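You operate a simulated robot arm through the tools that you are given. There is no shell and no other tool.

You are at the controls of a simulated robot arm. One attempt, no reset.

JOB
Disconnect the maroon trainer's battery, black clamp first.
Fine: ignition off and key into its holder before that; swing both clamps right up off their posts; leave the rest alone.

The check looks at the end state, three seconds after you hand in, the way a careful person would. Anything else that was tipped, shoved, dropped, spilled or broken makes it a failure.

ROBOT AND FRAMES
A 7-joint arm with a fingered hand, fixed in place. Base frame: the origin is on the floor under the middle of its stand, x ahead of it, y to its left, z up. Lengths are in mm, angles in degrees, forces in N, time in s.
With the tool pointing down near the work surface it reaches from about 100 to 780 mm from the base axis. Its first joint turns from -115.0 to 115.0 degrees. Payload 5 kg.
The tool frame sits at the grasp point between the pads (the TCP): z along the fingers, y along the line on which they close. The tips reach 32 mm beyond it. The gripper opens to 160 mm; its body begins 89 mm behind the TCP. The gripper is a hand of 4 fingers: y runs from the thumb to the fingers, the wrist lies at [0, 0, -267] in the tool frame, and closing takes about 1.5 s.
Orientation is told as [roll, pitch, yaw] about the base's x, y, z axes, in that order, counted from this pose: with the fingers straight down and closing along the base's y, the tool's x points along the base's -x, its y along +y and its z along -z.

CONTROLS
- The arm moves only by the tool send_rows. Its argument "steps" is text: rows parted by semicolons, each of 6 numbers parted by spaces: the shift along the base's x, y, z in units of 25 mm (1.0 is 25 mm), then the turn, a rotation vector about the base's x, y, z in units of 5 degrees (1.0 is 5 degrees). In form: tx ty tz ax ay az; .... A call has 1 to 20 rows; each row shifts and turns the commanded pose from where the row before left it. "grip" is the closure in counts, from 0 (fully open) to 255 (shut), set as the call begins (left out, the last holds). A call with a number of a shift or a turn outside -1 to 1 is refused whole. Each row takes 0.2 s and may step no farther than 50 mm and 8.6 degrees from the row before; otherwise, or with a gripper value out of range, the whole call is refused. A pose out of reach is approached as far as the arm can. The call stops where the force on the tool passes 70 N (or 10 N more than at its start, if that is more) or the arm is blocked; 0.2 s more then pass. The fingers move at their own pace (about 108 mm/s each) and stop on an object; they squeeze with about 23 N. The grip force told is the motor's: it shows also when the fingers shut on nothing. Time passes only in rows, and 0.2 s behind the last, so rows that do not move let the fingers close. It gives the time, the measured TCP pose, the force on the tool (base axes), the opening and the grip force at its end, in the units of the frame above (readings bear some noise), with the torque about the TCP (base axes, N m) and any sound that the robot's microphone picked up, and new pictures: "show" is both (left out), scene, wrist or none.
- Cameras (640 x 400 px; columns grow to the right, rows downward): "scene" is fixed at [49.3, -650.2, 1321]; the picture's right is [0.82, -0.57, 0.00], its down [-0.25, -0.36, -0.90] and it looks along [0.51, 0.74, -0.43] (base axes); focal length 371 px, centre (320, 200). "wrist" rides on the gripper at [80, -4, -114] in the tool frame; the picture's right is [0.05, 1.00, 0.00], its down [-0.82, 0.04, -0.58] and it looks along [-0.58, 0.03, 0.82] (tool axes); focal length 265 px, centre (320, 200). There is no depth. A picture from a camera that has moved, and an enlarged one, comes with that camera's place and axes in the base frame and with its lens.
- slide_trunk(by): slides the trunk up (or, below 0, down) by that many mm; the arm rides with it, the base frame stays. It gives what a move gives, with no picture.
- curl_fingers(finger1, finger2, finger3, thumb_bend): sets how far each is bent, from 0 (flat) to 100 (curled in); at 30 the hand is open as for a grip, at 70 the pads meet at the TCP. One left out holds its place. A second passes; each finger stops where it meets its share of the squeeze, and holds until it gets a number again. A gripper value or a shape takes the hand back. It gives what a move gives, with no picture; readings hold the bend of each and the force on the fingers (four entries, about 0 where the hand has none), thumb and palm.
- set_grasp(shape): the hand has 4 fingers and takes this shape, open, in about a second: jaw (thumb against the fingers, like two jaws); tri (thumb and two fingers); tip (a fingertip pinch); poke (one finger out to press); point (the index stretched); flat (the hand flat); cup (the hand cupped); fist (a fist). The gripper value then closes the fingers along that shape, each until it touches; the sizes above hold for jaw. It gives what a move gives, with no picture.
- inspect(camera, box): a new picture of the part [left, top, right, bottom] of that camera's present view, enlarged. The clock stands still meanwhile.
- close_job(): hands the job in; it is judged then, once.

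Places have to be worked out from the pictures, the camera data and where the tool is seen. Open the gripper and draw the arm clear of the work before you hand the job in, unless the task says otherwise.

The tools are called by a JSON object that holds its "method" and its "body". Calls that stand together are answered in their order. send_rows: Moves the arm, as the interface text tells. Its arguments: {"type":"object","properties":{"steps":{"type":"string"},"grip":{"type":"number"},"show":{"type":"string","enum":["both","scene","wrist","none"]}},"required":["steps"]} The other tools are called the same way: slide_trunk (by) moves the trunk up or down; set_grasp (shape) gives the hand a shape; curl_fingers (finger1, finger2, finger3, thumb_bend) moves the fingers one by one; inspect (camera, box) takes an enlarged picture of a part of a camera's view; close_job () hands the job in.

At the start:

```text
clock: 0.0
ee_pos: [479.4, 113.8, 1084.4]
tcp_rot: [0.1, 0.0, 0.0]
wrist_force: [0.4, -0.5, 0.2]
torque: [-0.01, 0.0, 0.0]
opening: 159.9
grip_force: 0.0
shape: jaw
bend: [30.0, 30.0, 30.0, 30.0]
finger forces: [0.0, 0.0, 0.0, 0.0, 0.0, 0.0]
trunk travel left (down, up): [-800.0, 190.0]
```

scene: 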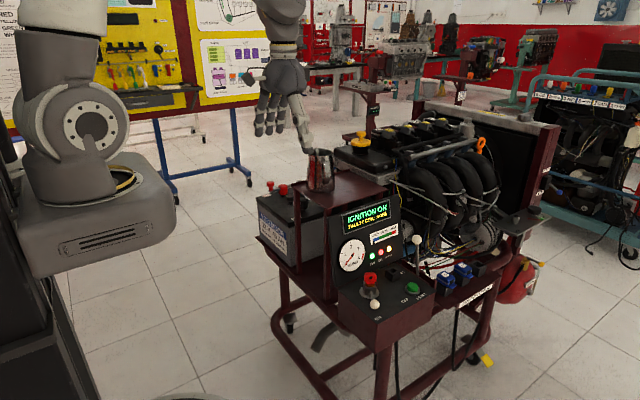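
wrist: 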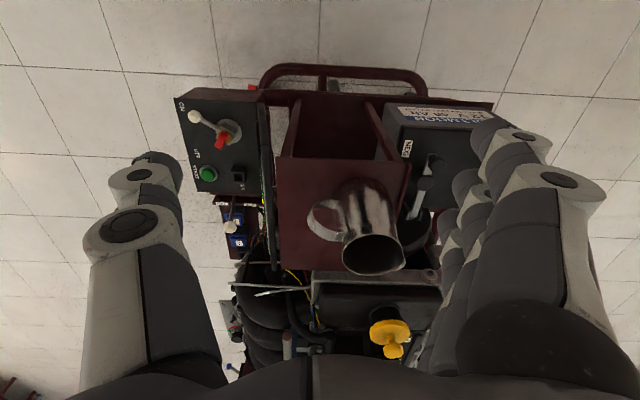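

The scene shows a maroon engine trainer with a control panel (ignition key with red head), a battery behind a shelf with a mug. I'll enlarge several parts to see the details before moving.

{"method": "inspect", "body": {"camera": "scene", "box": [320, 180, 480, 340]}}

{"method": "inspect", "body": {"camera": "scene", "box": [240, 120, 400, 280]}}

{"method": "inspect", "body": {"camera": "wrist", "box": [160, 60, 320, 260]}}

{"method": "inspect", "body": {"camera": "wrist", "box": [320, 60, 520, 280]}}

```text
2.50 times, centred on (400, 260) of scene
camera zoom: at [49.3, -650.2, 1321.0], right [0.82, -0.57, 0.0], down [-0.25, -0.36, -0.9], along [0.51, 0.74, -0.43], focal length 928 px, centre (120, 50)
```

zoom: 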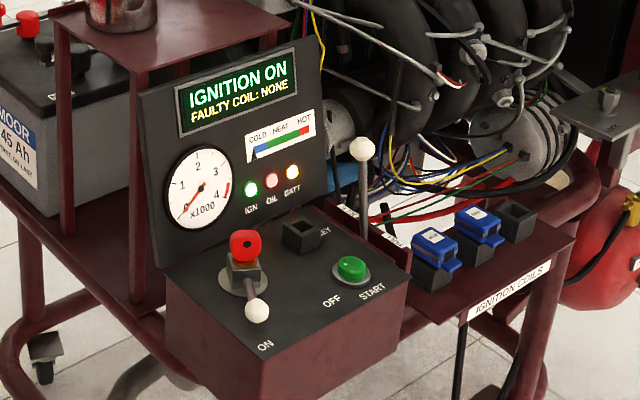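

```text
2.50 times, centred on (320, 200) of scene
camera zoom: at [49.3, -650.2, 1321.0], right [0.82, -0.57, 0.0], down [-0.25, -0.36, -0.9], along [0.51, 0.74, -0.43], focal length 928 px, centre (320, 200)
```

zoom: 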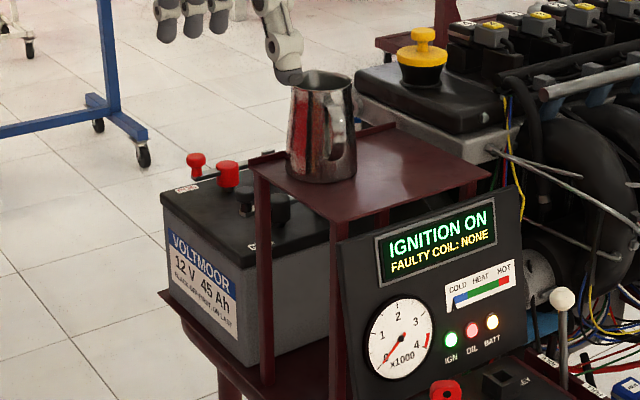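

```text
2.00 times, centred on (240, 160) of wrist
camera zoom: at [399.0, 108.8, 1198.7], right [-0.05, 1.0, 0.0], down [0.82, 0.04, 0.58], along [0.58, 0.03, -0.82], focal length 531 px, centre (480, 280)
```

zoom: 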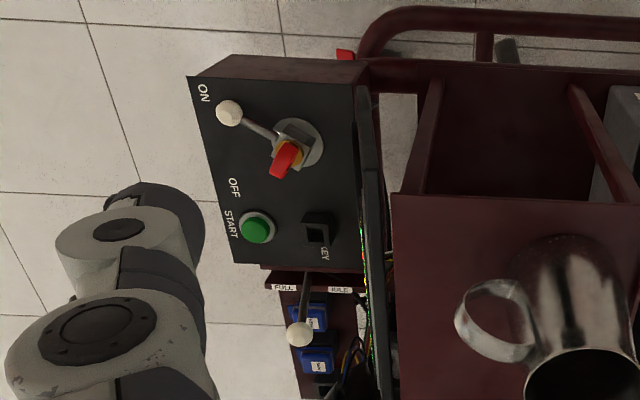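

```text
1.82 times, centred on (420, 170) of wrist
camera zoom: at [399.0, 108.8, 1198.7], right [-0.05, 1.0, 0.0], down [0.82, 0.04, 0.58], along [0.58, 0.03, -0.82], focal length 483 px, centre (138, 254)
```

zoom: 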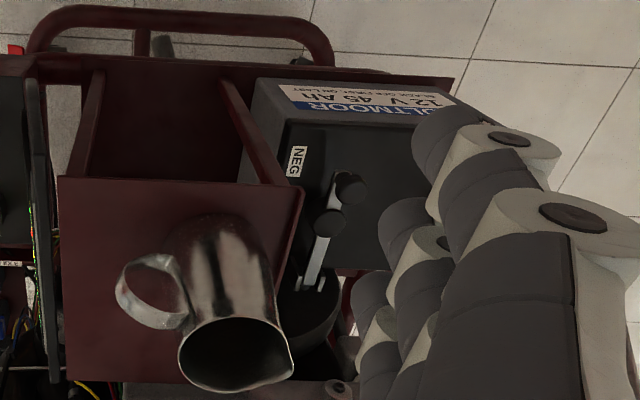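

The rays agree: key head at about (608,-69,712), white lever knob about (577,-127,679), key holder mouth about (707,-61,676). I'll enlarge the battery clamps and switch more before moving.

{"method": "inspect", "body": {"camera": "scene", "box": [252, 170, 332, 220]}}

{"method": "inspect", "body": {"camera": "wrist", "box": [390, 120, 470, 230]}}

{"method": "inspect", "body": {"camera": "scene", "box": [340, 250, 440, 320]}}

{"method": "inspect", "body": {"camera": "wrist", "box": [170, 90, 270, 200]}}

```text
8.00 times, centred on (292, 195) of scene
camera zoom: at [49.3, -650.2, 1321.0], right [0.82, -0.57, 0.0], down [-0.25, -0.36, -0.9], along [0.51, 0.74, -0.43], focal length 2970 px, centre (544, 240)
```

zoom: 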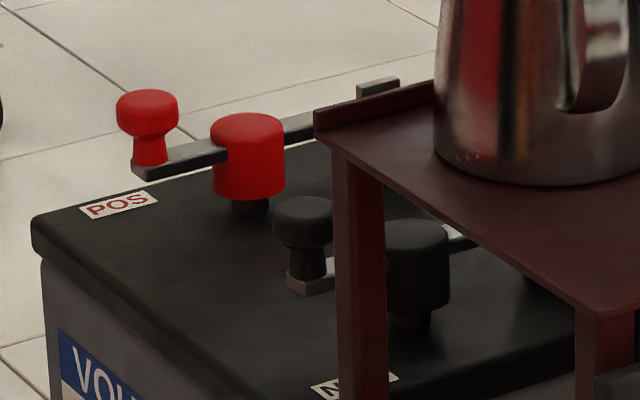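

```text
3.64 times, centred on (430, 175) of wrist
camera zoom: at [399.0, 108.8, 1198.7], right [-0.05, 1.0, 0.0], down [0.82, 0.04, 0.58], along [0.58, 0.03, -0.82], focal length 965 px, centre (-80, 291)
```

zoom: 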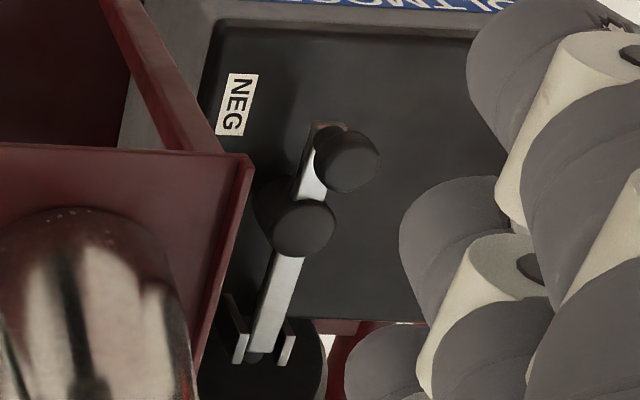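

```text
5.71 times, centred on (390, 285) of scene
camera zoom: at [49.3, -650.2, 1321.0], right [0.82, -0.57, 0.0], down [-0.25, -0.36, -0.9], along [0.51, 0.74, -0.43], focal length 2121 px, centre (-80, -286)
```

zoom: 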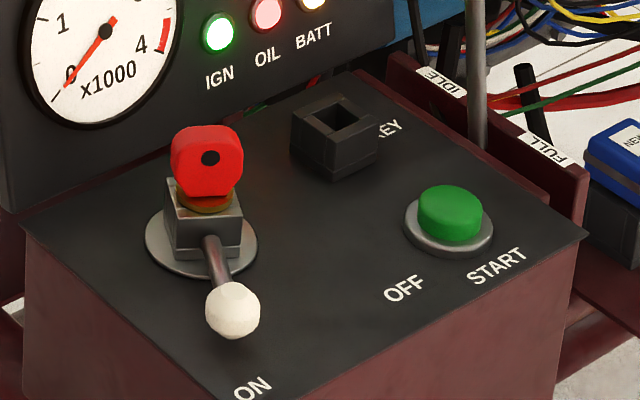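

```text
3.64 times, centred on (220, 145) of wrist
camera zoom: at [399.0, 108.8, 1198.7], right [-0.05, 1.0, 0.0], down [0.82, 0.04, 0.58], along [0.58, 0.03, -0.82], focal length 965 px, centre (684, 400)
```

zoom: 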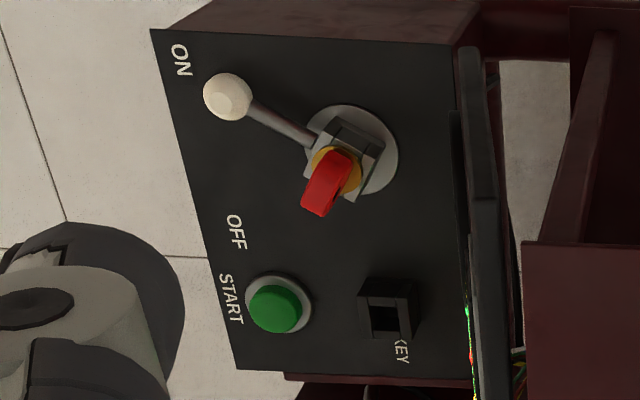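

The clamps are hinged at the rear with a lifting knob at the front; the key is a flat red head in the switch and the white-knobbed lever points to ON. I'll zoom right in on the key to get its orientation.

{"method": "inspect", "body": {"camera": "scene", "box": [350, 260, 390, 310]}}

{"method": "inspect", "body": {"camera": "wrist", "box": [200, 110, 250, 160]}}

{"method": "inspect", "body": {"camera": "scene", "box": [385, 255, 435, 295]}}

{"method": "inspect", "body": {"camera": "wrist", "box": [220, 140, 270, 190]}}

```text
8.00 times, centred on (370, 285) of scene
camera zoom: at [49.3, -650.2, 1321.0], right [0.82, -0.57, 0.0], down [-0.25, -0.36, -0.9], along [0.51, 0.74, -0.43], focal length 2970 px, centre (-80, -480)
```

zoom: 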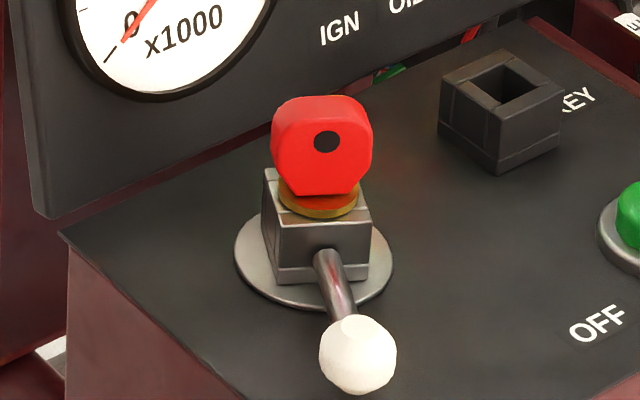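

```text
8.00 times, centred on (225, 135) of wrist
camera zoom: at [399.0, 108.8, 1198.7], right [-0.05, 1.0, 0.0], down [0.82, 0.04, 0.58], along [0.58, 0.03, -0.82], focal length 2123 px, centre (1080, 720)
```

zoom: 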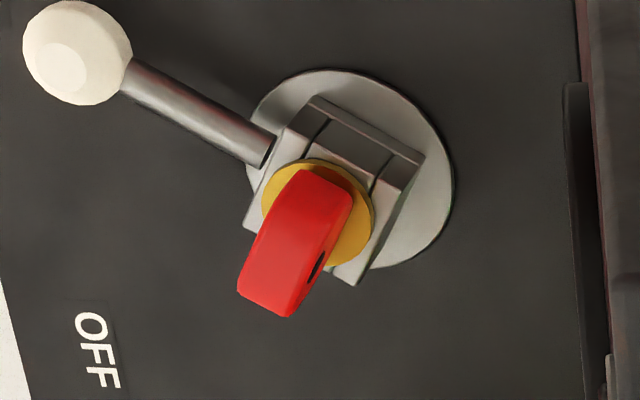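

```text
10.00 times, centred on (410, 275) of scene
camera zoom: at [49.3, -650.2, 1321.0], right [0.82, -0.57, 0.0], down [-0.25, -0.36, -0.9], along [0.51, 0.74, -0.43], focal length 3712 px, centre (-580, -550)
```

zoom: 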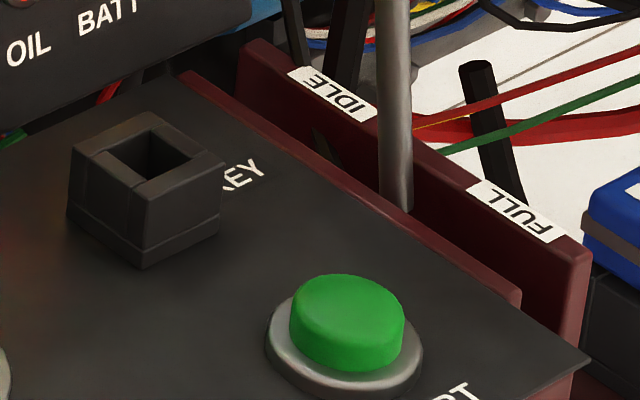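

```text
8.00 times, centred on (245, 165) of wrist
camera zoom: at [399.0, 108.8, 1198.7], right [-0.05, 1.0, 0.0], down [0.82, 0.04, 0.58], along [0.58, 0.03, -0.82], focal length 2123 px, centre (920, 480)
```

zoom: 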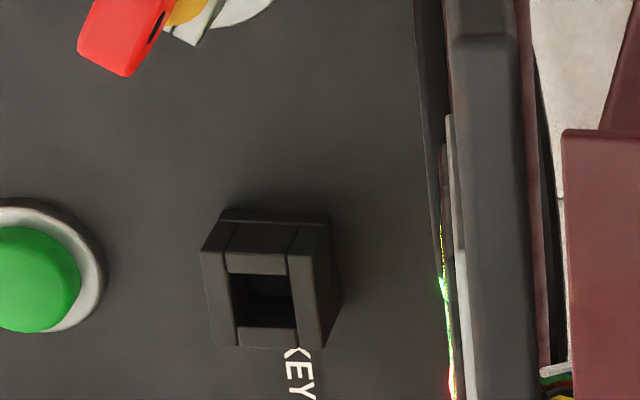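

Key head is thin along the lever direction (~12 mm) and ~34 mm wide; panel surface is at about z=660, and the mug top is near (625,181,984), well away from this path. I'll swing the hand over toward the front of the panel (−y side), yawing +90° so the fingers will be on the −x side of the lever knob.

{"method": "send_rows", "body": {"steps": "0 -0.9 0 0 0 1; 0 -0.9 0 0 0 1; 0 -0.9 0 0 0 1; 0 -0.9 0 0 0 1; 0 -0.9 0 0 0 1; 0 -0.9 0 0 0 1; 0 -0.9 0 0 0 1; 0 -0.9 0 0 0 1; 0 -0.9 0 0 0 1; 0 -0.9 0 0 0 1; 0.3 -0.76 -0.5 0 0 1; 0.4 0 -0.5 0 0 1; 0.4 0 -0.5 0 0 1; 0.4 0 -0.5 0 0 1; 0.4 0 -0.5 0 0 1; 0.4 0 -0.5 0 0 1; 0.4 0 -0.5 0 0 1; 0.4 0 -0.5 0 0 1"}}

```text
clock: 3.8
ee_pos: [557.4, -131.8, 984.6]
tcp_rot: [0.0, -0.1, 89.9]
wrist_force: [0.0, 0.3, 0.8]
torque: [0.05, 0.04, 0.0]
opening: 159.9
grip_force: 0.1
shape: jaw
bend: [30.0, 30.0, 30.0, 30.0]
finger forces: [0.0, 0.0, 0.0, 0.0, 0.0, 0.0]
trunk travel left (down, up): [-800.0, 190.0]
camera wrist: at [561.3, -212.6, 1098.3], right [-1.0, -0.05, 0.0], down [-0.04, 0.81, 0.58], along [-0.03, 0.58, -0.82], focal length 265 px, centre (320, 200)
```

scene: 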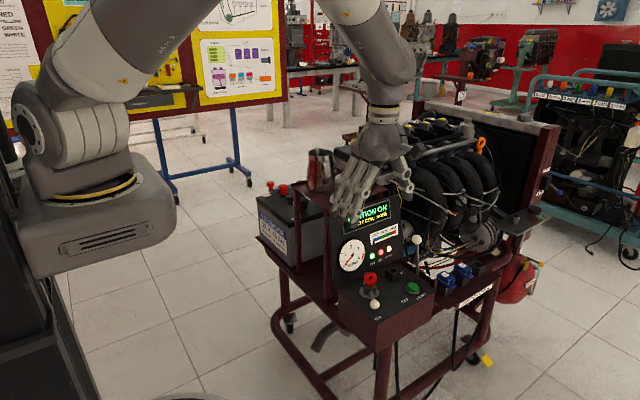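
wrist: 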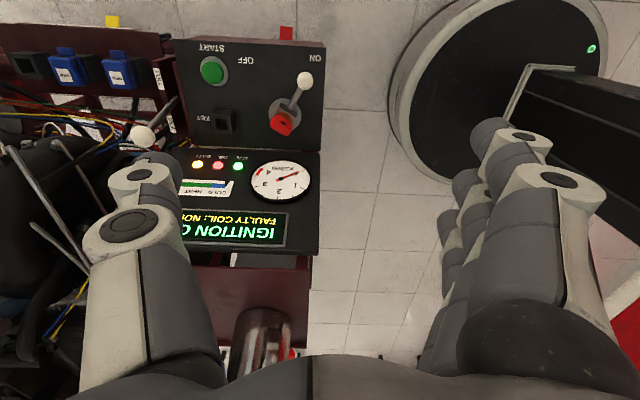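

Now I see the panel from the front: knob ≈(578,-129,679), key ≈(610,-72,712), consistent with before. I'll close the hand in the air here to see the shape of the closed fingertips, planning to push the lever with the closed hand from its −x side, away from the START button.

{"method": "send_rows", "body": {"steps": "0 0 0 0 0 0; 0 0 0 0 0 0; 0 0 0 0 0 0; 0 0 0 0 0 0; 0 0 0 0 0 0; 0 0 0 0 0 0; 0 0 0 0 0 0; 0 0 0 0 0 0", "grip": 255}}

{"method": "inspect", "body": {"camera": "scene", "box": [310, 90, 430, 240]}}

```text
clock: 5.6
ee_pos: [556.6, -130.8, 984.9]
tcp_rot: [0.0, 0.1, 90.0]
wrist_force: [-1.1, -0.2, 0.5]
torque: [0.0, 0.0, -0.04]
opening: 0.0
grip_force: 23.0
shape: jaw
bend: [68.0, 63.0, 68.0, 67.0]
finger forces: [0.1, 0.0, 0.0, 0.0, 0.1, 0.0]
trunk travel left (down, up): [-800.0, 190.0]
camera wrist: at [560.7, -211.1, 1098.7], right [-1.0, -0.05, 0.0], down [-0.04, 0.82, 0.58], along [-0.03, 0.58, -0.82], focal length 265 px, centre (320, 200)
```

scene: 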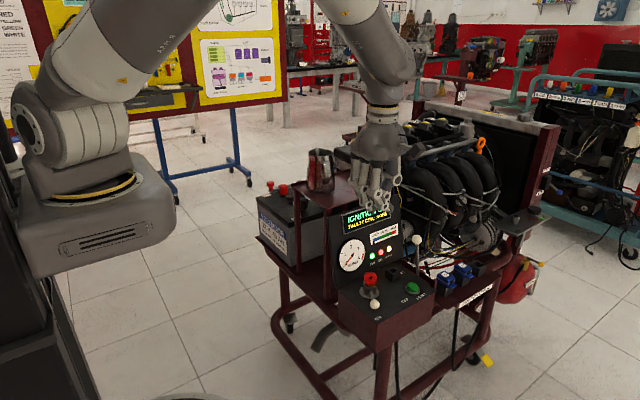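
wrist: 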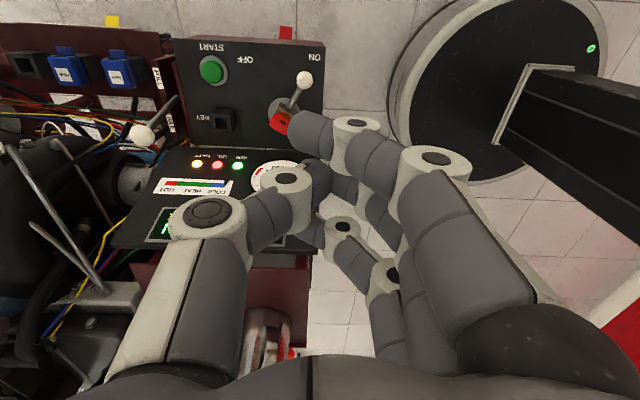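

```text
2.67 times, centred on (370, 165) of scene
camera zoom: at [49.3, -650.2, 1321.0], right [0.82, -0.57, 0.0], down [-0.25, -0.36, -0.9], along [0.51, 0.74, -0.43], focal length 990 px, centre (187, 293)
```

zoom: 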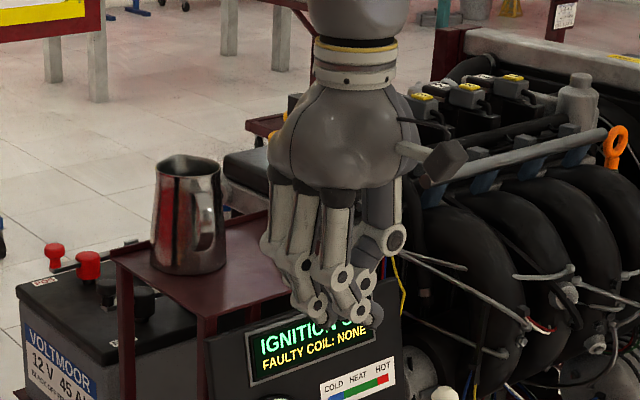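

The closed jaw is rather bulky and fingers overlap. I'll try the poke shape in the air to see if a single finger is a neater pusher.

{"method": "set_grasp", "body": {"shape": "poke"}}

{"method": "inspect", "body": {"camera": "wrist", "box": [0, 0, 640, 400]}}

{"method": "inspect", "body": {"camera": "scene", "box": [310, 90, 430, 240]}}

```text
clock: 6.5
ee_pos: [556.2, -129.9, 984.7]
tcp_rot: [0.0, 0.0, 90.0]
wrist_force: [0.4, 0.1, 0.4]
torque: [0.02, 0.02, -0.02]
opening: 0.0
grip_force: 0.0
shape: poke
bend: [100.0, 100.0, 100.0, 47.0]
finger forces: [0.0, 0.1, 0.0, 0.0, 0.1, 0.0]
trunk travel left (down, up): [-800.0, 190.0]
```

```text
1.00 times, centred on (320, 200) of wrist (not enlarged: the box is as wide or as high as the picture)
camera zoom: at [560.7, -211.1, 1098.7], right [-1.0, -0.05, 0.0], down [-0.04, 0.82, 0.58], along [-0.03, 0.58, -0.82], focal length 265 px, centre (320, 200)
```

zoom: 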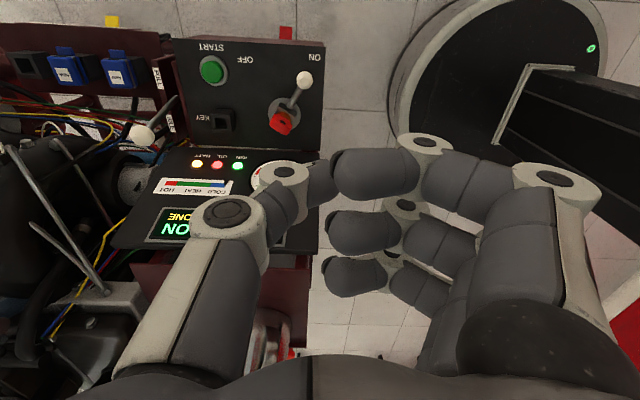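

```text
2.67 times, centred on (370, 165) of scene
camera zoom: at [49.3, -650.2, 1321.0], right [0.82, -0.57, 0.0], down [-0.25, -0.36, -0.9], along [0.51, 0.74, -0.43], focal length 990 px, centre (187, 293)
```

zoom: 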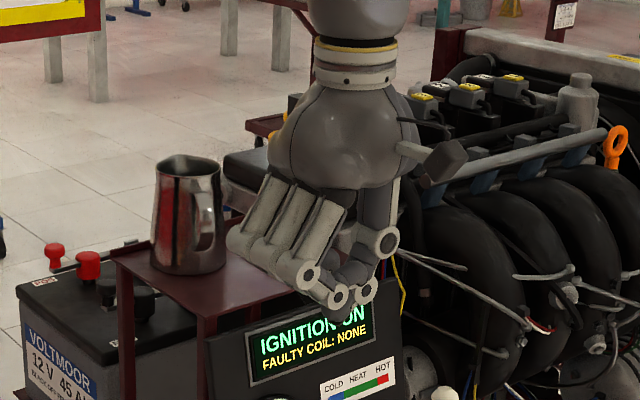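

The poke shape may still be settling (thumb bend 47). I'll wait a moment in place and look again.

{"method": "send_rows", "body": {"steps": "0 0 0 0 0 0; 0 0 0 0 0 0; 0 0 0 0 0 0; 0 0 0 0 0 0; 0 0 0 0 0 0", "show": "wrist"}}

{"method": "curl_fingers", "body": {"finger1": 50, "finger2": 50, "finger3": 50, "thumb_bend": 100}}

{"method": "inspect", "body": {"camera": "wrist", "box": [0, 0, 640, 400]}}

{"method": "inspect", "body": {"camera": "scene", "box": [310, 90, 430, 240]}}

```text
clock: 7.7
ee_pos: [556.1, -129.3, 984.5]
tcp_rot: [-0.1, -0.1, 90.1]
wrist_force: [-0.5, 0.6, 0.4]
torque: [0.02, -0.01, -0.05]
opening: 0.0
grip_force: 0.0
shape: poke
bend: [100.0, 100.0, 100.0, 47.0]
finger forces: [0.1, 0.0, 0.0, 0.1, 0.0, 0.0]
trunk travel left (down, up): [-800.0, 190.0]
camera wrist: at [560.7, -211.1, 1098.7], right [-1.0, -0.05, 0.0], down [-0.04, 0.82, 0.58], along [-0.03, 0.58, -0.82], focal length 265 px, centre (320, 200)
```

wrist: 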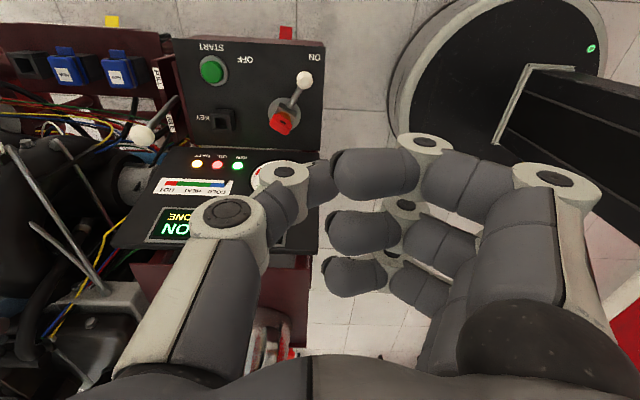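

```text
clock: 8.7
ee_pos: [556.8, -128.4, 984.8]
tcp_rot: [0.0, 0.0, 90.0]
wrist_force: [0.9, 0.0, 0.4]
torque: [0.02, 0.01, -0.04]
opening: 41.9
grip_force: 0.1
shape: fingers
bend: [50.0, 100.0, 50.0, 87.0]
finger forces: [0.0, 0.0, 0.0, 0.1, 0.0, 0.0]
trunk travel left (down, up): [-800.0, 190.0]
```

```text
1.00 times, centred on (320, 200) of wrist (not enlarged: the box is as wide or as high as the picture)
camera zoom: at [560.7, -211.1, 1098.7], right [-1.0, -0.05, 0.0], down [-0.04, 0.82, 0.58], along [-0.03, 0.58, -0.82], focal length 265 px, centre (320, 200)
```

zoom: 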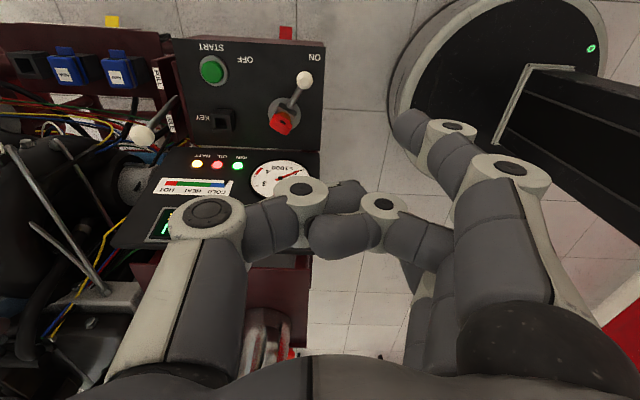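

```text
2.67 times, centred on (370, 165) of scene
camera zoom: at [49.3, -650.2, 1321.0], right [0.82, -0.57, 0.0], down [-0.25, -0.36, -0.9], along [0.51, 0.74, -0.43], focal length 990 px, centre (187, 293)
```

zoom: 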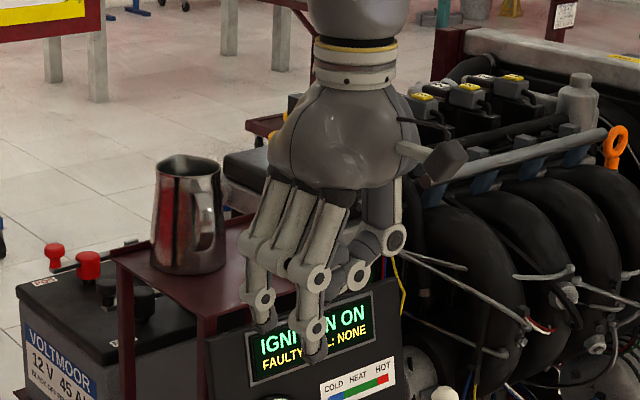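

Curling the fingers separately makes them interlock with the thumb, so I'll instead go back to jaw and grip the knob ball with a narrow opening, hand aligned with the lever (yaw ≈62°) so I can rotate with it. First I re-shape, pre-close to about 50 mm and come down above the knob to z≈800 to look.

{"method": "set_grasp", "body": {"shape": "jaw"}}

{"method": "send_rows", "body": {"steps": "0.1 0 -0.9 0 0 -0.7; 0.1 0 -0.9 0 0 -0.7; 0.1 0 -0.9 0 0 -0.7; 0.1 0 -0.9 0 0 -0.7; 0.1 0 -0.9 0 0 -0.7; 0.1 0 -0.9 0 0 -0.7; 0.1 0 -0.9 0 0 -0.7; 0.1 0 -0.9 0 0 -0.7", "grip": 175}}

```text
clock: 9.6
ee_pos: [556.2, -129.1, 983.9]
tcp_rot: [-0.1, 0.0, 89.9]
wrist_force: [-0.8, -0.4, -0.4]
torque: [0.03, 0.02, 0.0]
opening: 159.9
grip_force: 0.0
shape: jaw
bend: [30.0, 30.0, 30.0, 30.0]
finger forces: [0.1, 0.0, 0.0, 0.1, 0.0, 0.1]
trunk travel left (down, up): [-800.0, 190.0]
```

```text
clock: 11.4
ee_pos: [577.1, -129.9, 804.4]
tcp_rot: [0.0, 0.0, 61.9]
wrist_force: [-1.0, -0.8, 0.3]
torque: [-0.02, 0.02, -0.02]
opening: 50.9
grip_force: 0.1
shape: jaw
bend: [73.0, 73.0, 73.0, 70.0]
finger forces: [0.0, 0.0, 0.0, 0.0, 0.1, 0.1]
trunk travel left (down, up): [-800.0, 190.0]
camera wrist: at [542.5, -203.9, 919.0], right [-0.91, 0.42, 0.0], down [0.35, 0.74, 0.58], along [0.24, 0.52, -0.82], focal length 265 px, centre (320, 200)
```

scene: 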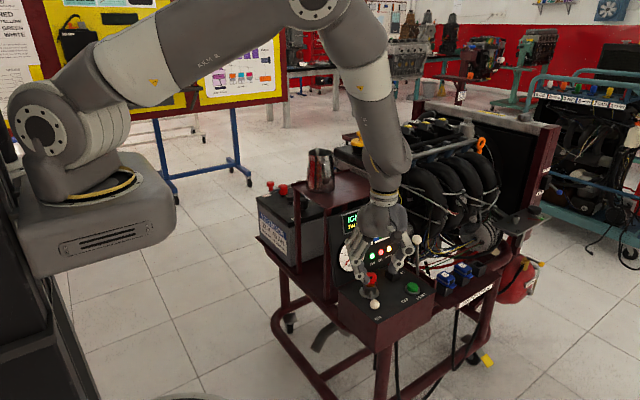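
wrist: 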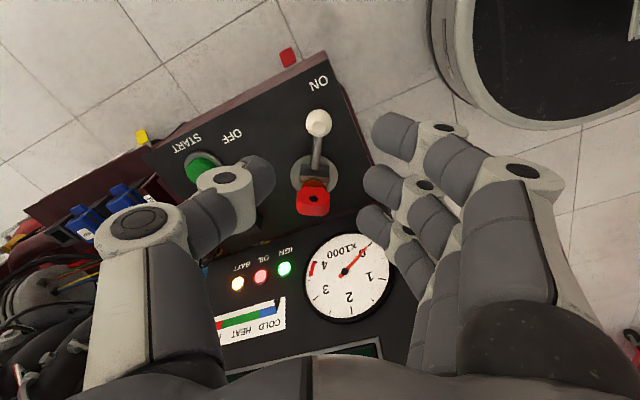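

The view confirms the lever is aligned with the hand and the knob at about (577,-130,679) is directly below the gap; panel surface ≈659. I'll descend 100 mm so the fingertips straddle the ball just above the panel.

{"method": "send_rows", "body": {"steps": "0 0 -1 0 0 0; 0 0 -1 0 0 0; 0 0 -1 0 0 0; 0 0 -0.7 0 0 0"}}

{"method": "inspect", "body": {"camera": "scene", "box": [330, 210, 450, 320]}}

```text
clock: 12.4
ee_pos: [576.1, -129.2, 711.6]
tcp_rot: [0.0, -0.2, 62.0]
wrist_force: [0.5, -0.2, -0.6]
torque: [0.04, 0.01, -0.01]
opening: 50.7
grip_force: 0.1
shape: jaw
bend: [73.0, 73.0, 73.0, 70.0]
finger forces: [0.0, 0.0, 0.0, 0.0, 0.1, 0.0]
trunk travel left (down, up): [-800.0, 190.0]
camera wrist: at [542.9, -203.7, 826.0], right [-0.91, 0.42, 0.0], down [0.35, 0.74, 0.58], along [0.24, 0.52, -0.82], focal length 265 px, centre (320, 200)
```

scene: 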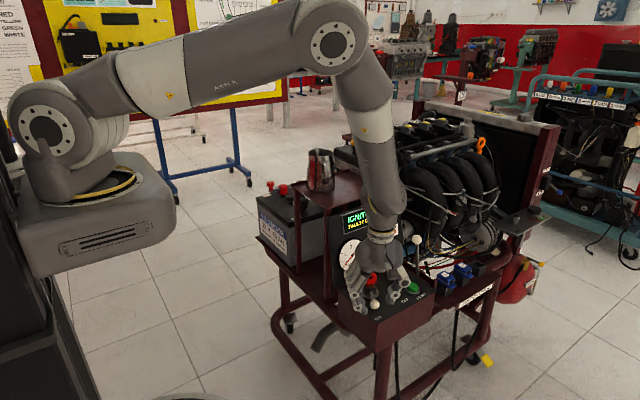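
wrist: 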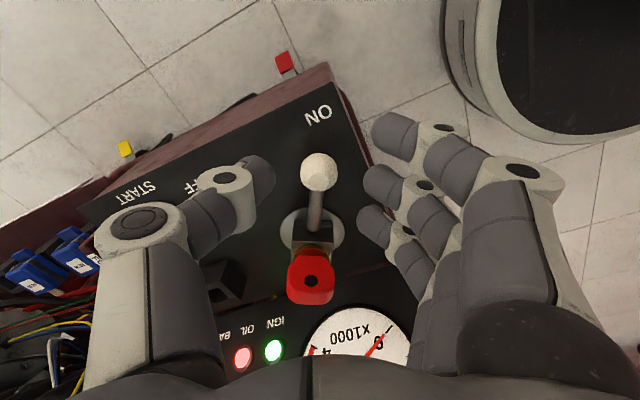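

```text
3.64 times, centred on (390, 265) of scene
camera zoom: at [49.3, -650.2, 1321.0], right [0.82, -0.57, 0.0], down [-0.25, -0.36, -0.9], along [0.51, 0.74, -0.43], focal length 1350 px, centre (66, -36)
```

zoom: 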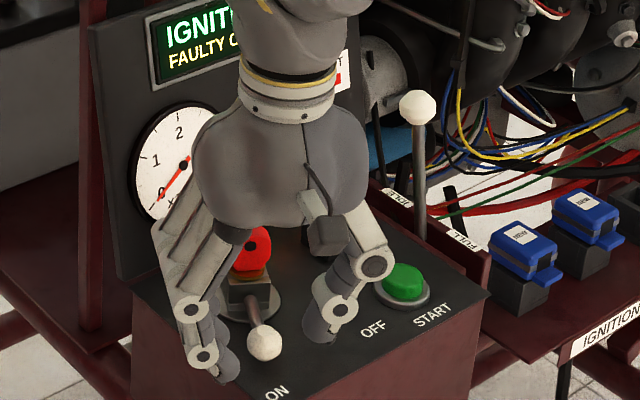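

The ball sits right between thumb and fingers but slightly below the pads. I'll lower 10 mm more, then close on the ball.

{"method": "send_rows", "body": {"steps": "0 0 -0.2 0 0 0; 0 0 -0.2 0 0 0; 0 0 0 0 0 0", "show": "none"}}

{"method": "send_rows", "body": {"steps": "0 0 0 0 0 0; 0 0 0 0 0 0; 0 0 0 0 0 0; 0 0 0 0 0 0; 0 0 0 0 0 0; 0 0 0 0 0 0", "grip": 255}}

```text
clock: 13.2
ee_pos: [576.2, -130.0, 701.8]
tcp_rot: [0.0, 0.0, 62.0]
wrist_force: [-0.5, 0.5, -1.3]
torque: [0.02, -0.07, 0.0]
opening: 51.0
grip_force: 0.0
shape: jaw
bend: [73.0, 73.0, 73.0, 70.0]
finger forces: [0.0, 0.1, 0.0, 0.1, 0.0, 0.0]
trunk travel left (down, up): [-800.0, 190.0]
```

```text
clock: 14.6
ee_pos: [576.2, -130.6, 700.8]
tcp_rot: [0.0, -0.1, 62.0]
wrist_force: [2.4, -2.1, -0.7]
torque: [-0.01, -0.04, 0.24]
opening: 8.5
grip_force: 22.5
shape: jaw
bend: [68.0, 72.0, 70.0, 70.0]
finger forces: [0.1, 7.4, 8.0, 0.0, 19.0, 0.1]
trunk travel left (down, up): [-800.0, 190.0]
camera wrist: at [543.2, -204.1, 816.3], right [-0.91, 0.42, 0.0], down [0.35, 0.74, 0.58], along [0.24, 0.52, -0.82], focal length 265 px, centre (320, 200)
```

scene: 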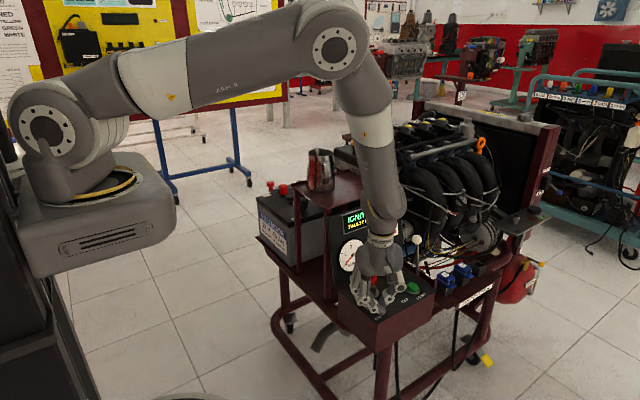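
wrist: 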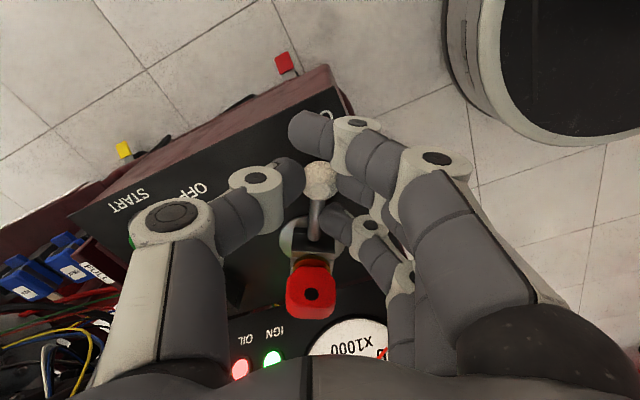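

Gripped: finger 2 on the ball, finger 3 on the rod, thumb opposing. I'll start turning about the pivot (≈608,-72), 15° first to check forces.

{"method": "send_rows", "body": {"steps": "0.208 -0.104 0 0 0 1; 0.216 -0.084 0 0 0 1; 0.224 -0.064 0 0 0 1"}}

```text
clock: 15.4
ee_pos: [594.5, -136.0, 702.0]
tcp_rot: [0.0, 0.0, 77.0]
wrist_force: [-4.1, -2.2, 0.2]
torque: [0.06, 0.19, 0.2]
opening: 7.9
grip_force: 23.4
shape: jaw
bend: [68.0, 72.0, 70.0, 70.0]
finger forces: [0.1, 9.8, 10.1, 0.1, 16.4, 0.0]
trunk travel left (down, up): [-800.0, 190.0]
camera wrist: at [578.8, -216.9, 816.3], right [-0.98, 0.17, 0.0], down [0.14, 0.8, 0.58], along [0.1, 0.57, -0.82], focal length 265 px, centre (320, 200)
```

scene: 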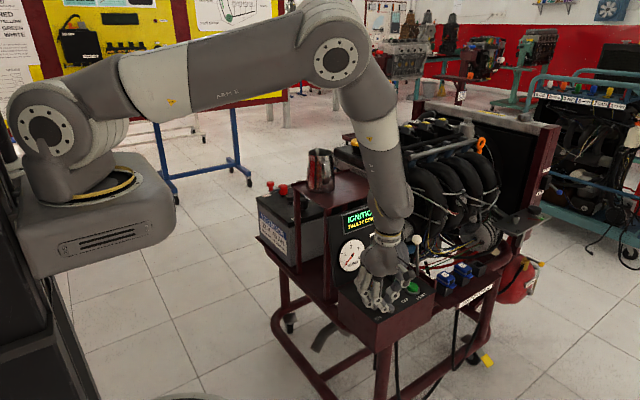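
wrist: 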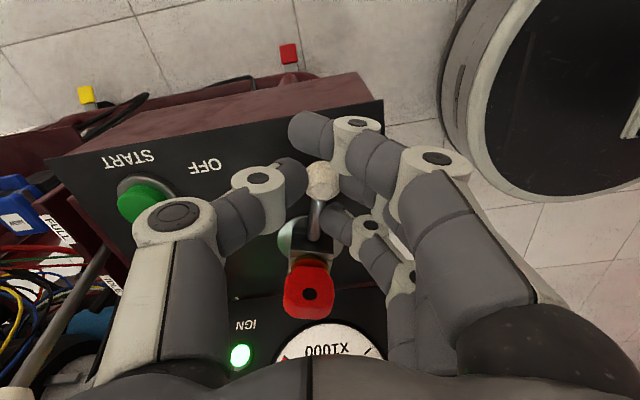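

The lever and key turn with the hand at low force. Continuing another 25°.

{"method": "send_rows", "body": {"steps": "0.228 -0.044 0 0 0 1; 0.232 -0.024 0 0 0 0.9; 0.232 -0.004 0 0 0 0.9; 0.236 0.016 0 0 0 0.9; 0.228 0.036 0 0 0 0.9"}}

```text
clock: 16.6
ee_pos: [619.7, -139.0, 701.3]
tcp_rot: [0.0, 0.1, 97.7]
wrist_force: [-4.6, -11.7, 1.7]
torque: [-0.14, 0.25, 0.35]
opening: 8.0
grip_force: 22.6
shape: jaw
bend: [68.0, 72.0, 69.0, 70.0]
finger forces: [0.1, 11.0, 12.0, 0.0, 15.8, 0.1]
trunk travel left (down, up): [-800.0, 190.0]
camera wrist: at [634.1, -218.5, 816.6], right [-0.98, -0.18, 0.0], down [-0.15, 0.8, 0.58], along [-0.11, 0.57, -0.82], focal length 265 px, centre (320, 200)
```

scene: 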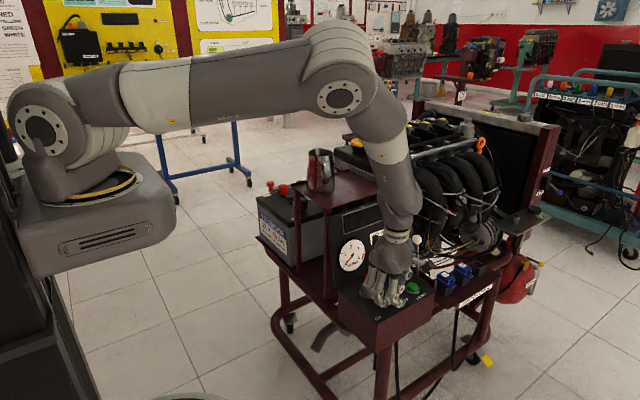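
wrist: 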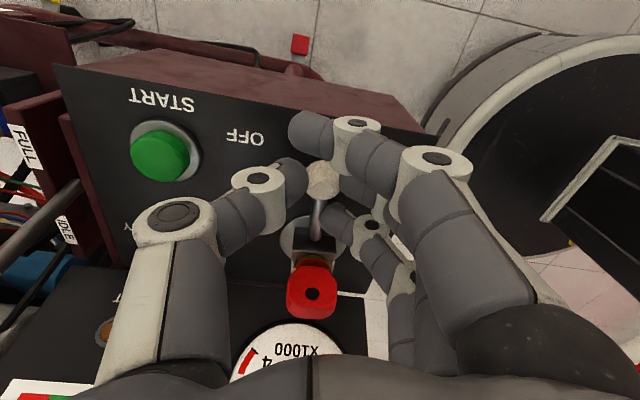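

Lever has turned ~40°; slight −y force suggests my pivot is a bit high in y, so I'll bias the path by −2 mm and continue three more steps toward OFF.

{"method": "send_rows", "body": {"steps": "0.224 0.0 0 0 0 0.9; 0.22 0.05 0 0 0 0.9; 0.216 0.09 0 0 0 0.9"}}

{"method": "inspect", "body": {"camera": "scene", "box": [320, 180, 460, 320]}}

```text
clock: 17.4
ee_pos: [619.9, -139.5, 701.8]
tcp_rot: [0.0, 0.1, 97.7]
wrist_force: [-3.2, -12.8, 2.5]
torque: [-0.18, 0.22, 0.34]
opening: 8.0
grip_force: 22.6
shape: jaw
bend: [68.0, 72.0, 69.0, 70.0]
finger forces: [0.1, 11.2, 11.6, 0.0, 16.1, 0.0]
out of reach, approached as far as the arm can: row 1, 2, 3
trunk travel left (down, up): [-800.0, 190.0]
camera wrist: at [633.8, -218.8, 816.4], right [-0.98, -0.18, 0.0], down [-0.15, 0.8, 0.58], along [-0.11, 0.57, -0.82], focal length 265 px, centre (320, 200)
```

scene: 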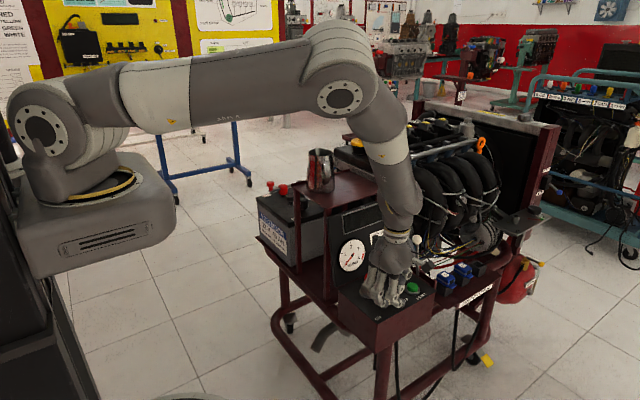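
wrist: 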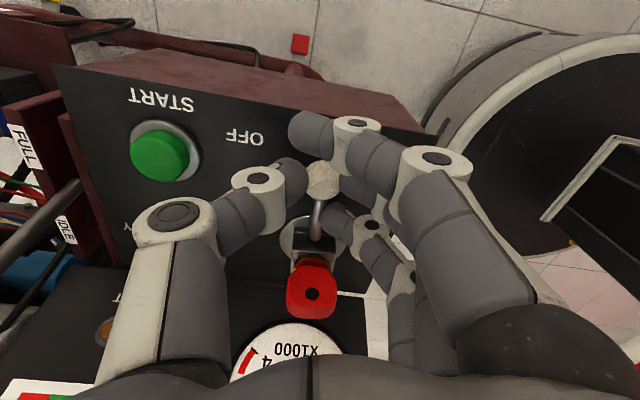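

```text
2.86 times, centred on (390, 250) of scene
camera zoom: at [49.3, -650.2, 1321.0], right [0.82, -0.57, 0.0], down [-0.25, -0.36, -0.9], along [0.51, 0.74, -0.43], focal length 1060 px, centre (120, 57)
```

zoom: 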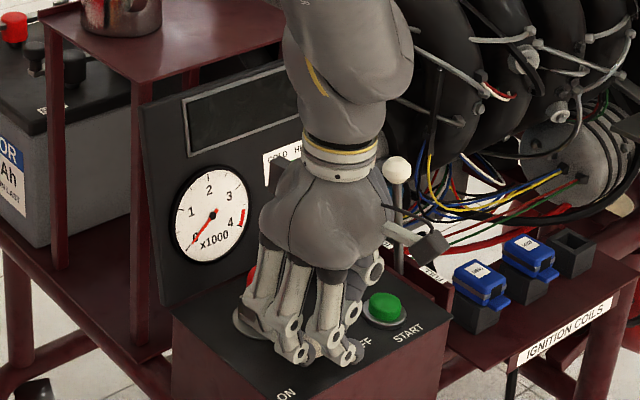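

The display has gone dark (ignition off), but the last three rows were out of reach, likely a wrist-yaw limit. I'll test with a pure small back-yaw to see where the commanded pose stands.

{"method": "send_rows", "body": {"steps": "0 0 0 0 0 -0.9", "show": "none"}}

```text
clock: 17.8
ee_pos: [618.2, -138.1, 702.2]
tcp_rot: [0.1, 0.1, 93.1]
wrist_force: [-6.6, -13.2, 6.2]
torque: [-0.12, 0.36, 0.59]
opening: 8.2
grip_force: 22.8
shape: jaw
bend: [68.0, 72.0, 69.0, 70.0]
finger forces: [0.1, 12.8, 15.4, 0.0, 15.1, 0.1]
trunk travel left (down, up): [-800.0, 190.0]
```

The command tracks the achieved pose, so yaw is limited to ~98° here. I'll keep yaw fixed and just carry the knob along the remaining arc; the compliant finger on the rod only helps it toward OFF.

{"method": "send_rows", "body": {"steps": "0.224 0.03 0 0 0 0; 0.22 0.06 0 0 0 0; 0.216 0.088 0 0 0 0"}}

```text
clock: 18.6
ee_pos: [635.6, -136.1, 703.1]
tcp_rot: [-0.1, 0.1, 93.1]
wrist_force: [-9.3, -23.1, 16.2]
torque: [-0.13, 0.53, 1.2]
opening: 9.6
grip_force: 23.0
shape: jaw
bend: [68.0, 71.0, 68.0, 70.0]
finger forces: [0.0, 10.1, 29.1, 0.0, 16.2, 0.1]
trunk travel left (down, up): [-800.0, 190.0]
camera wrist: at [643.4, -217.0, 817.6], right [-0.99, -0.11, 0.0], down [-0.09, 0.81, 0.58], along [-0.06, 0.57, -0.82], focal length 265 px, centre (320, 200)
```

scene: 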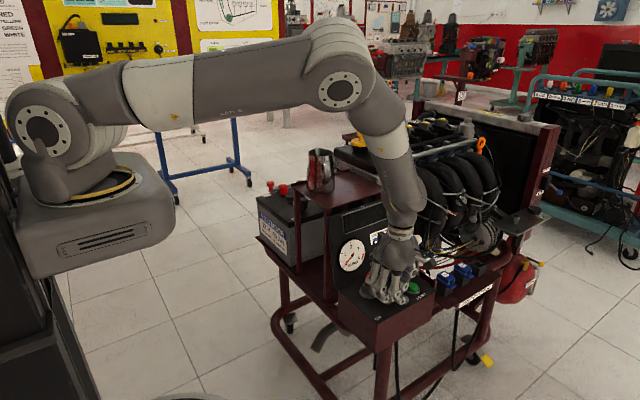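
wrist: 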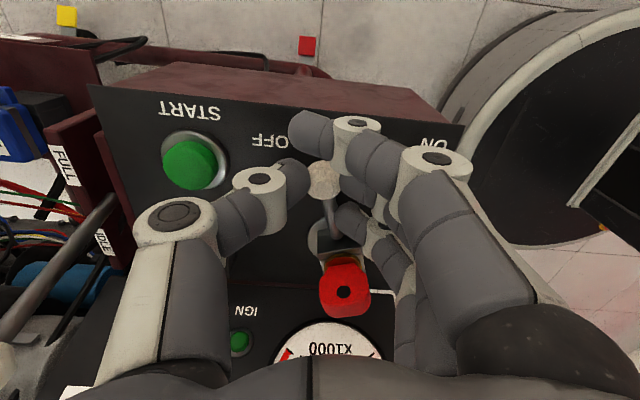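

The lever is now about −69° and still moving; forces moderate (the path is a bit too far inward). I'll continue with a slightly more outward arc.

{"method": "send_rows", "body": {"steps": "0.22 -0.04 0 0 0 0; 0.215 0.04 0 0 0 0; 0.21 0.08 0 0 0 0"}}

```text
clock: 19.4
ee_pos: [648.7, -133.7, 704.0]
tcp_rot: [0.0, 0.1, 93.2]
wrist_force: [-19.6, -26.1, 26.2]
torque: [0.07, 1.07, 1.52]
opening: 9.8
grip_force: 23.3
shape: jaw
bend: [68.0, 71.0, 67.0, 71.0]
finger forces: [0.1, 10.6, 40.7, 0.0, 12.7, 0.1]
trunk travel left (down, up): [-800.0, 190.0]
camera wrist: at [657.3, -215.1, 817.7], right [-0.99, -0.1, 0.0], down [-0.09, 0.81, 0.58], along [-0.06, 0.57, -0.82], focal length 265 px, centre (320, 200)
```

scene: 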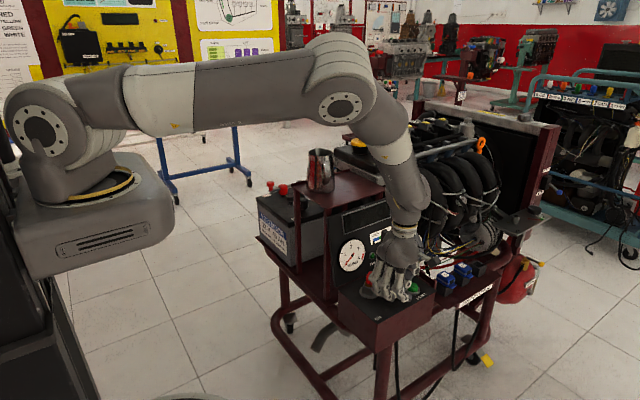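
wrist: 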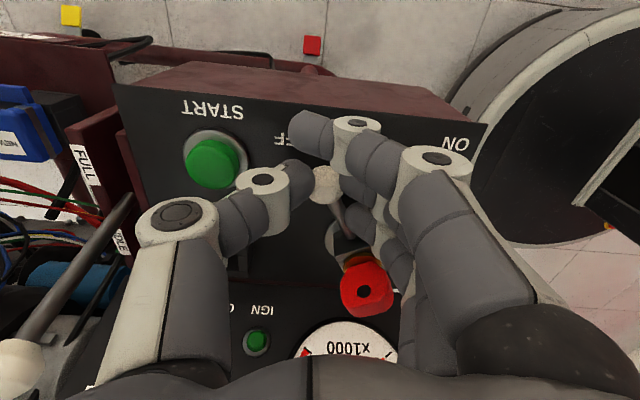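

The knob is now at roughly −57°, essentially at OFF. I'll release by opening slightly while rising straight up, so the thumb stays clear of the START button.

{"method": "send_rows", "body": {"steps": "0 0 0.5 0 0 0; 0 0 1 0 0 0; 0 0 1 0 0 0; 0 0 1 0 0 0; 0 0 1 0 0 0", "grip": 195}}

{"method": "inspect", "body": {"camera": "scene", "box": [320, 200, 460, 320]}}

{"method": "inspect", "body": {"camera": "wrist", "box": [170, 40, 470, 300]}}

```text
clock: 20.6
ee_pos: [653.4, -132.1, 798.3]
tcp_rot: [-0.2, 0.1, 93.0]
wrist_force: [0.1, 0.7, 0.0]
torque: [0.03, 0.0, 0.01]
opening: 37.4
grip_force: 0.1
shape: jaw
bend: [73.0, 73.0, 73.0, 70.0]
finger forces: [0.0, 0.1, 0.1, 0.0, 0.0, 0.1]
out of reach, approached as far as the arm can: row 5
trunk travel left (down, up): [-800.0, 190.0]
camera wrist: at [660.9, -212.5, 913.3], right [-0.99, -0.1, 0.0], down [-0.09, 0.81, 0.58], along [-0.06, 0.57, -0.82], focal length 265 px, centre (320, 200)
```

scene: 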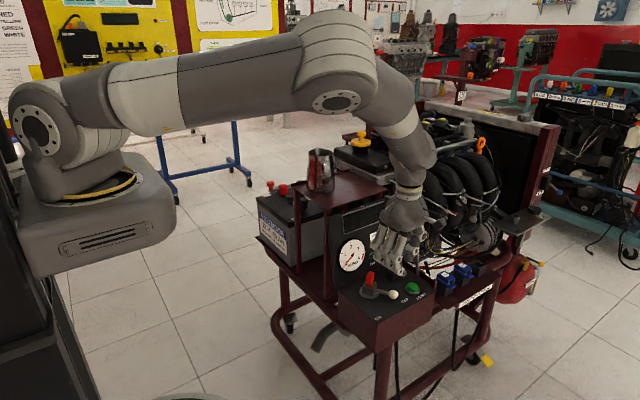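
wrist: 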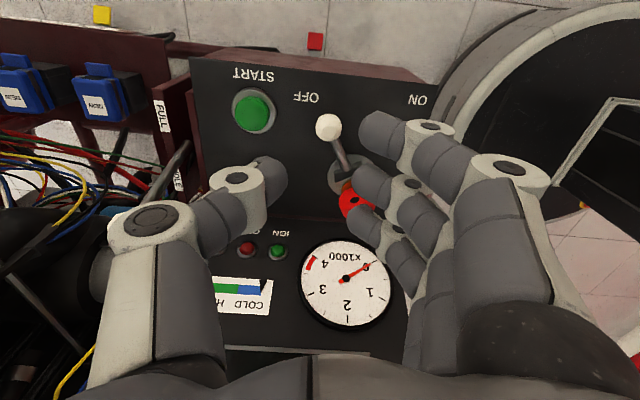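

```text
3.33 times, centred on (390, 260) of scene
camera zoom: at [49.3, -650.2, 1321.0], right [0.82, -0.57, 0.0], down [-0.25, -0.36, -0.9], along [0.51, 0.74, -0.43], focal length 1237 px, centre (87, 0)
```

zoom: 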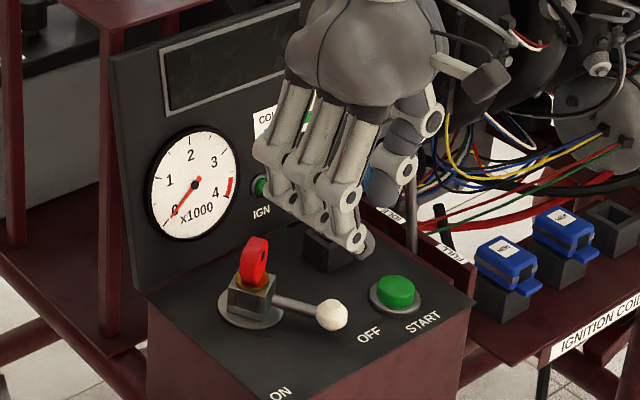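

```text
1.54 times, centred on (320, 170) of wrist
camera zoom: at [660.9, -212.5, 913.3], right [-0.99, -0.1, 0.0], down [-0.09, 0.81, 0.58], along [-0.06, 0.57, -0.82], focal length 408 px, centre (320, 246)
```

zoom: 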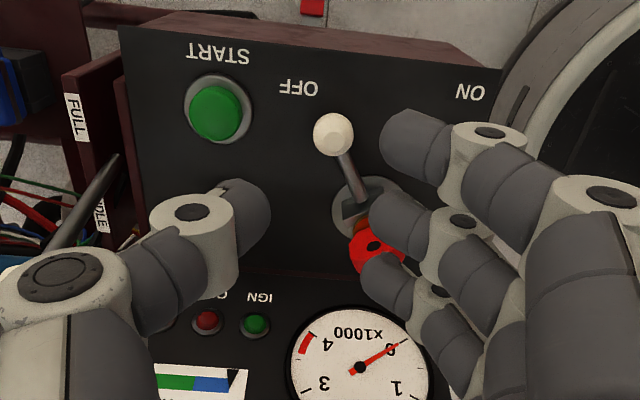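

Lever sits at OFF (≈−57°, no spring-back) and the display and lamps are off. Now I'll go above the key at about (608.5,−75), yaw to ≈33.5° so the fingers close across the key's thickness, staying at z≈800 to look first.

{"method": "send_rows", "body": {"steps": "-0.15 0.2 0 0 0 -1; -0.15 0.2 0 0 0 -1; -0.15 0.2 0 0 0 -1; -0.15 0.2 0 0 0 -1; -0.15 0.2 0 0 0 -1; -0.15 0.2 0 0 0 -1; -0.15 0.2 0 0 0 -1; -0.15 0.2 0 0 0 -1; -0.15 0.2 0 0 0 -1; -0.15 0.2 0 0 0 -1; -0.15 0.15 0 0 0 -1; -0.15 0.15 0 0 0 -0.9", "grip": 195}}

{"method": "inspect", "body": {"camera": "wrist", "box": [240, 100, 400, 260]}}

```text
clock: 23.2
ee_pos: [607.4, -75.3, 797.8]
tcp_rot: [-0.1, 0.0, 33.5]
wrist_force: [0.5, 0.1, -0.1]
torque: [0.0, 0.02, 0.0]
opening: 37.1
grip_force: 0.2
shape: jaw
bend: [73.0, 73.0, 73.0, 70.0]
finger forces: [0.1, 0.0, 0.0, 0.0, 0.1, 0.0]
trunk travel left (down, up): [-800.0, 190.0]
camera wrist: at [542.6, -123.7, 912.4], right [-0.6, 0.8, 0.0], down [0.66, 0.49, 0.58], along [0.46, 0.34, -0.82], focal length 265 px, centre (320, 200)
```

scene: 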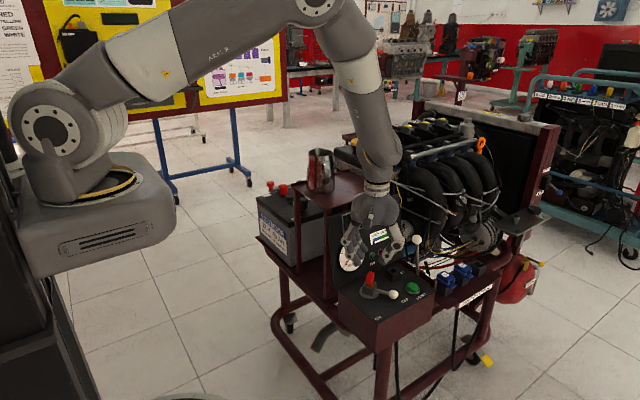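
wrist: 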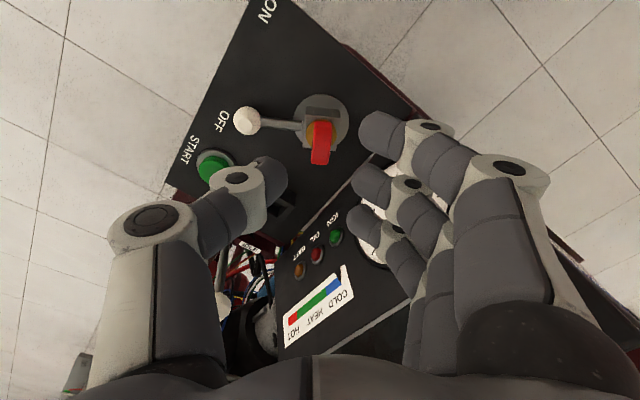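

```text
2.50 times, centred on (320, 180) of wrist
camera zoom: at [542.6, -123.7, 912.4], right [-0.6, 0.8, 0.0], down [0.66, 0.49, 0.58], along [0.46, 0.34, -0.82], focal length 664 px, centre (320, 250)
```

zoom: 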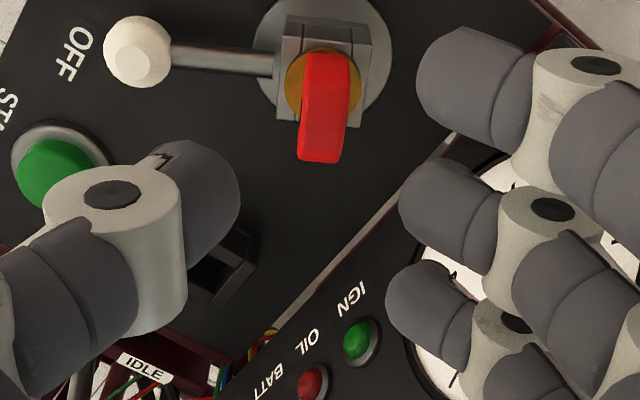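

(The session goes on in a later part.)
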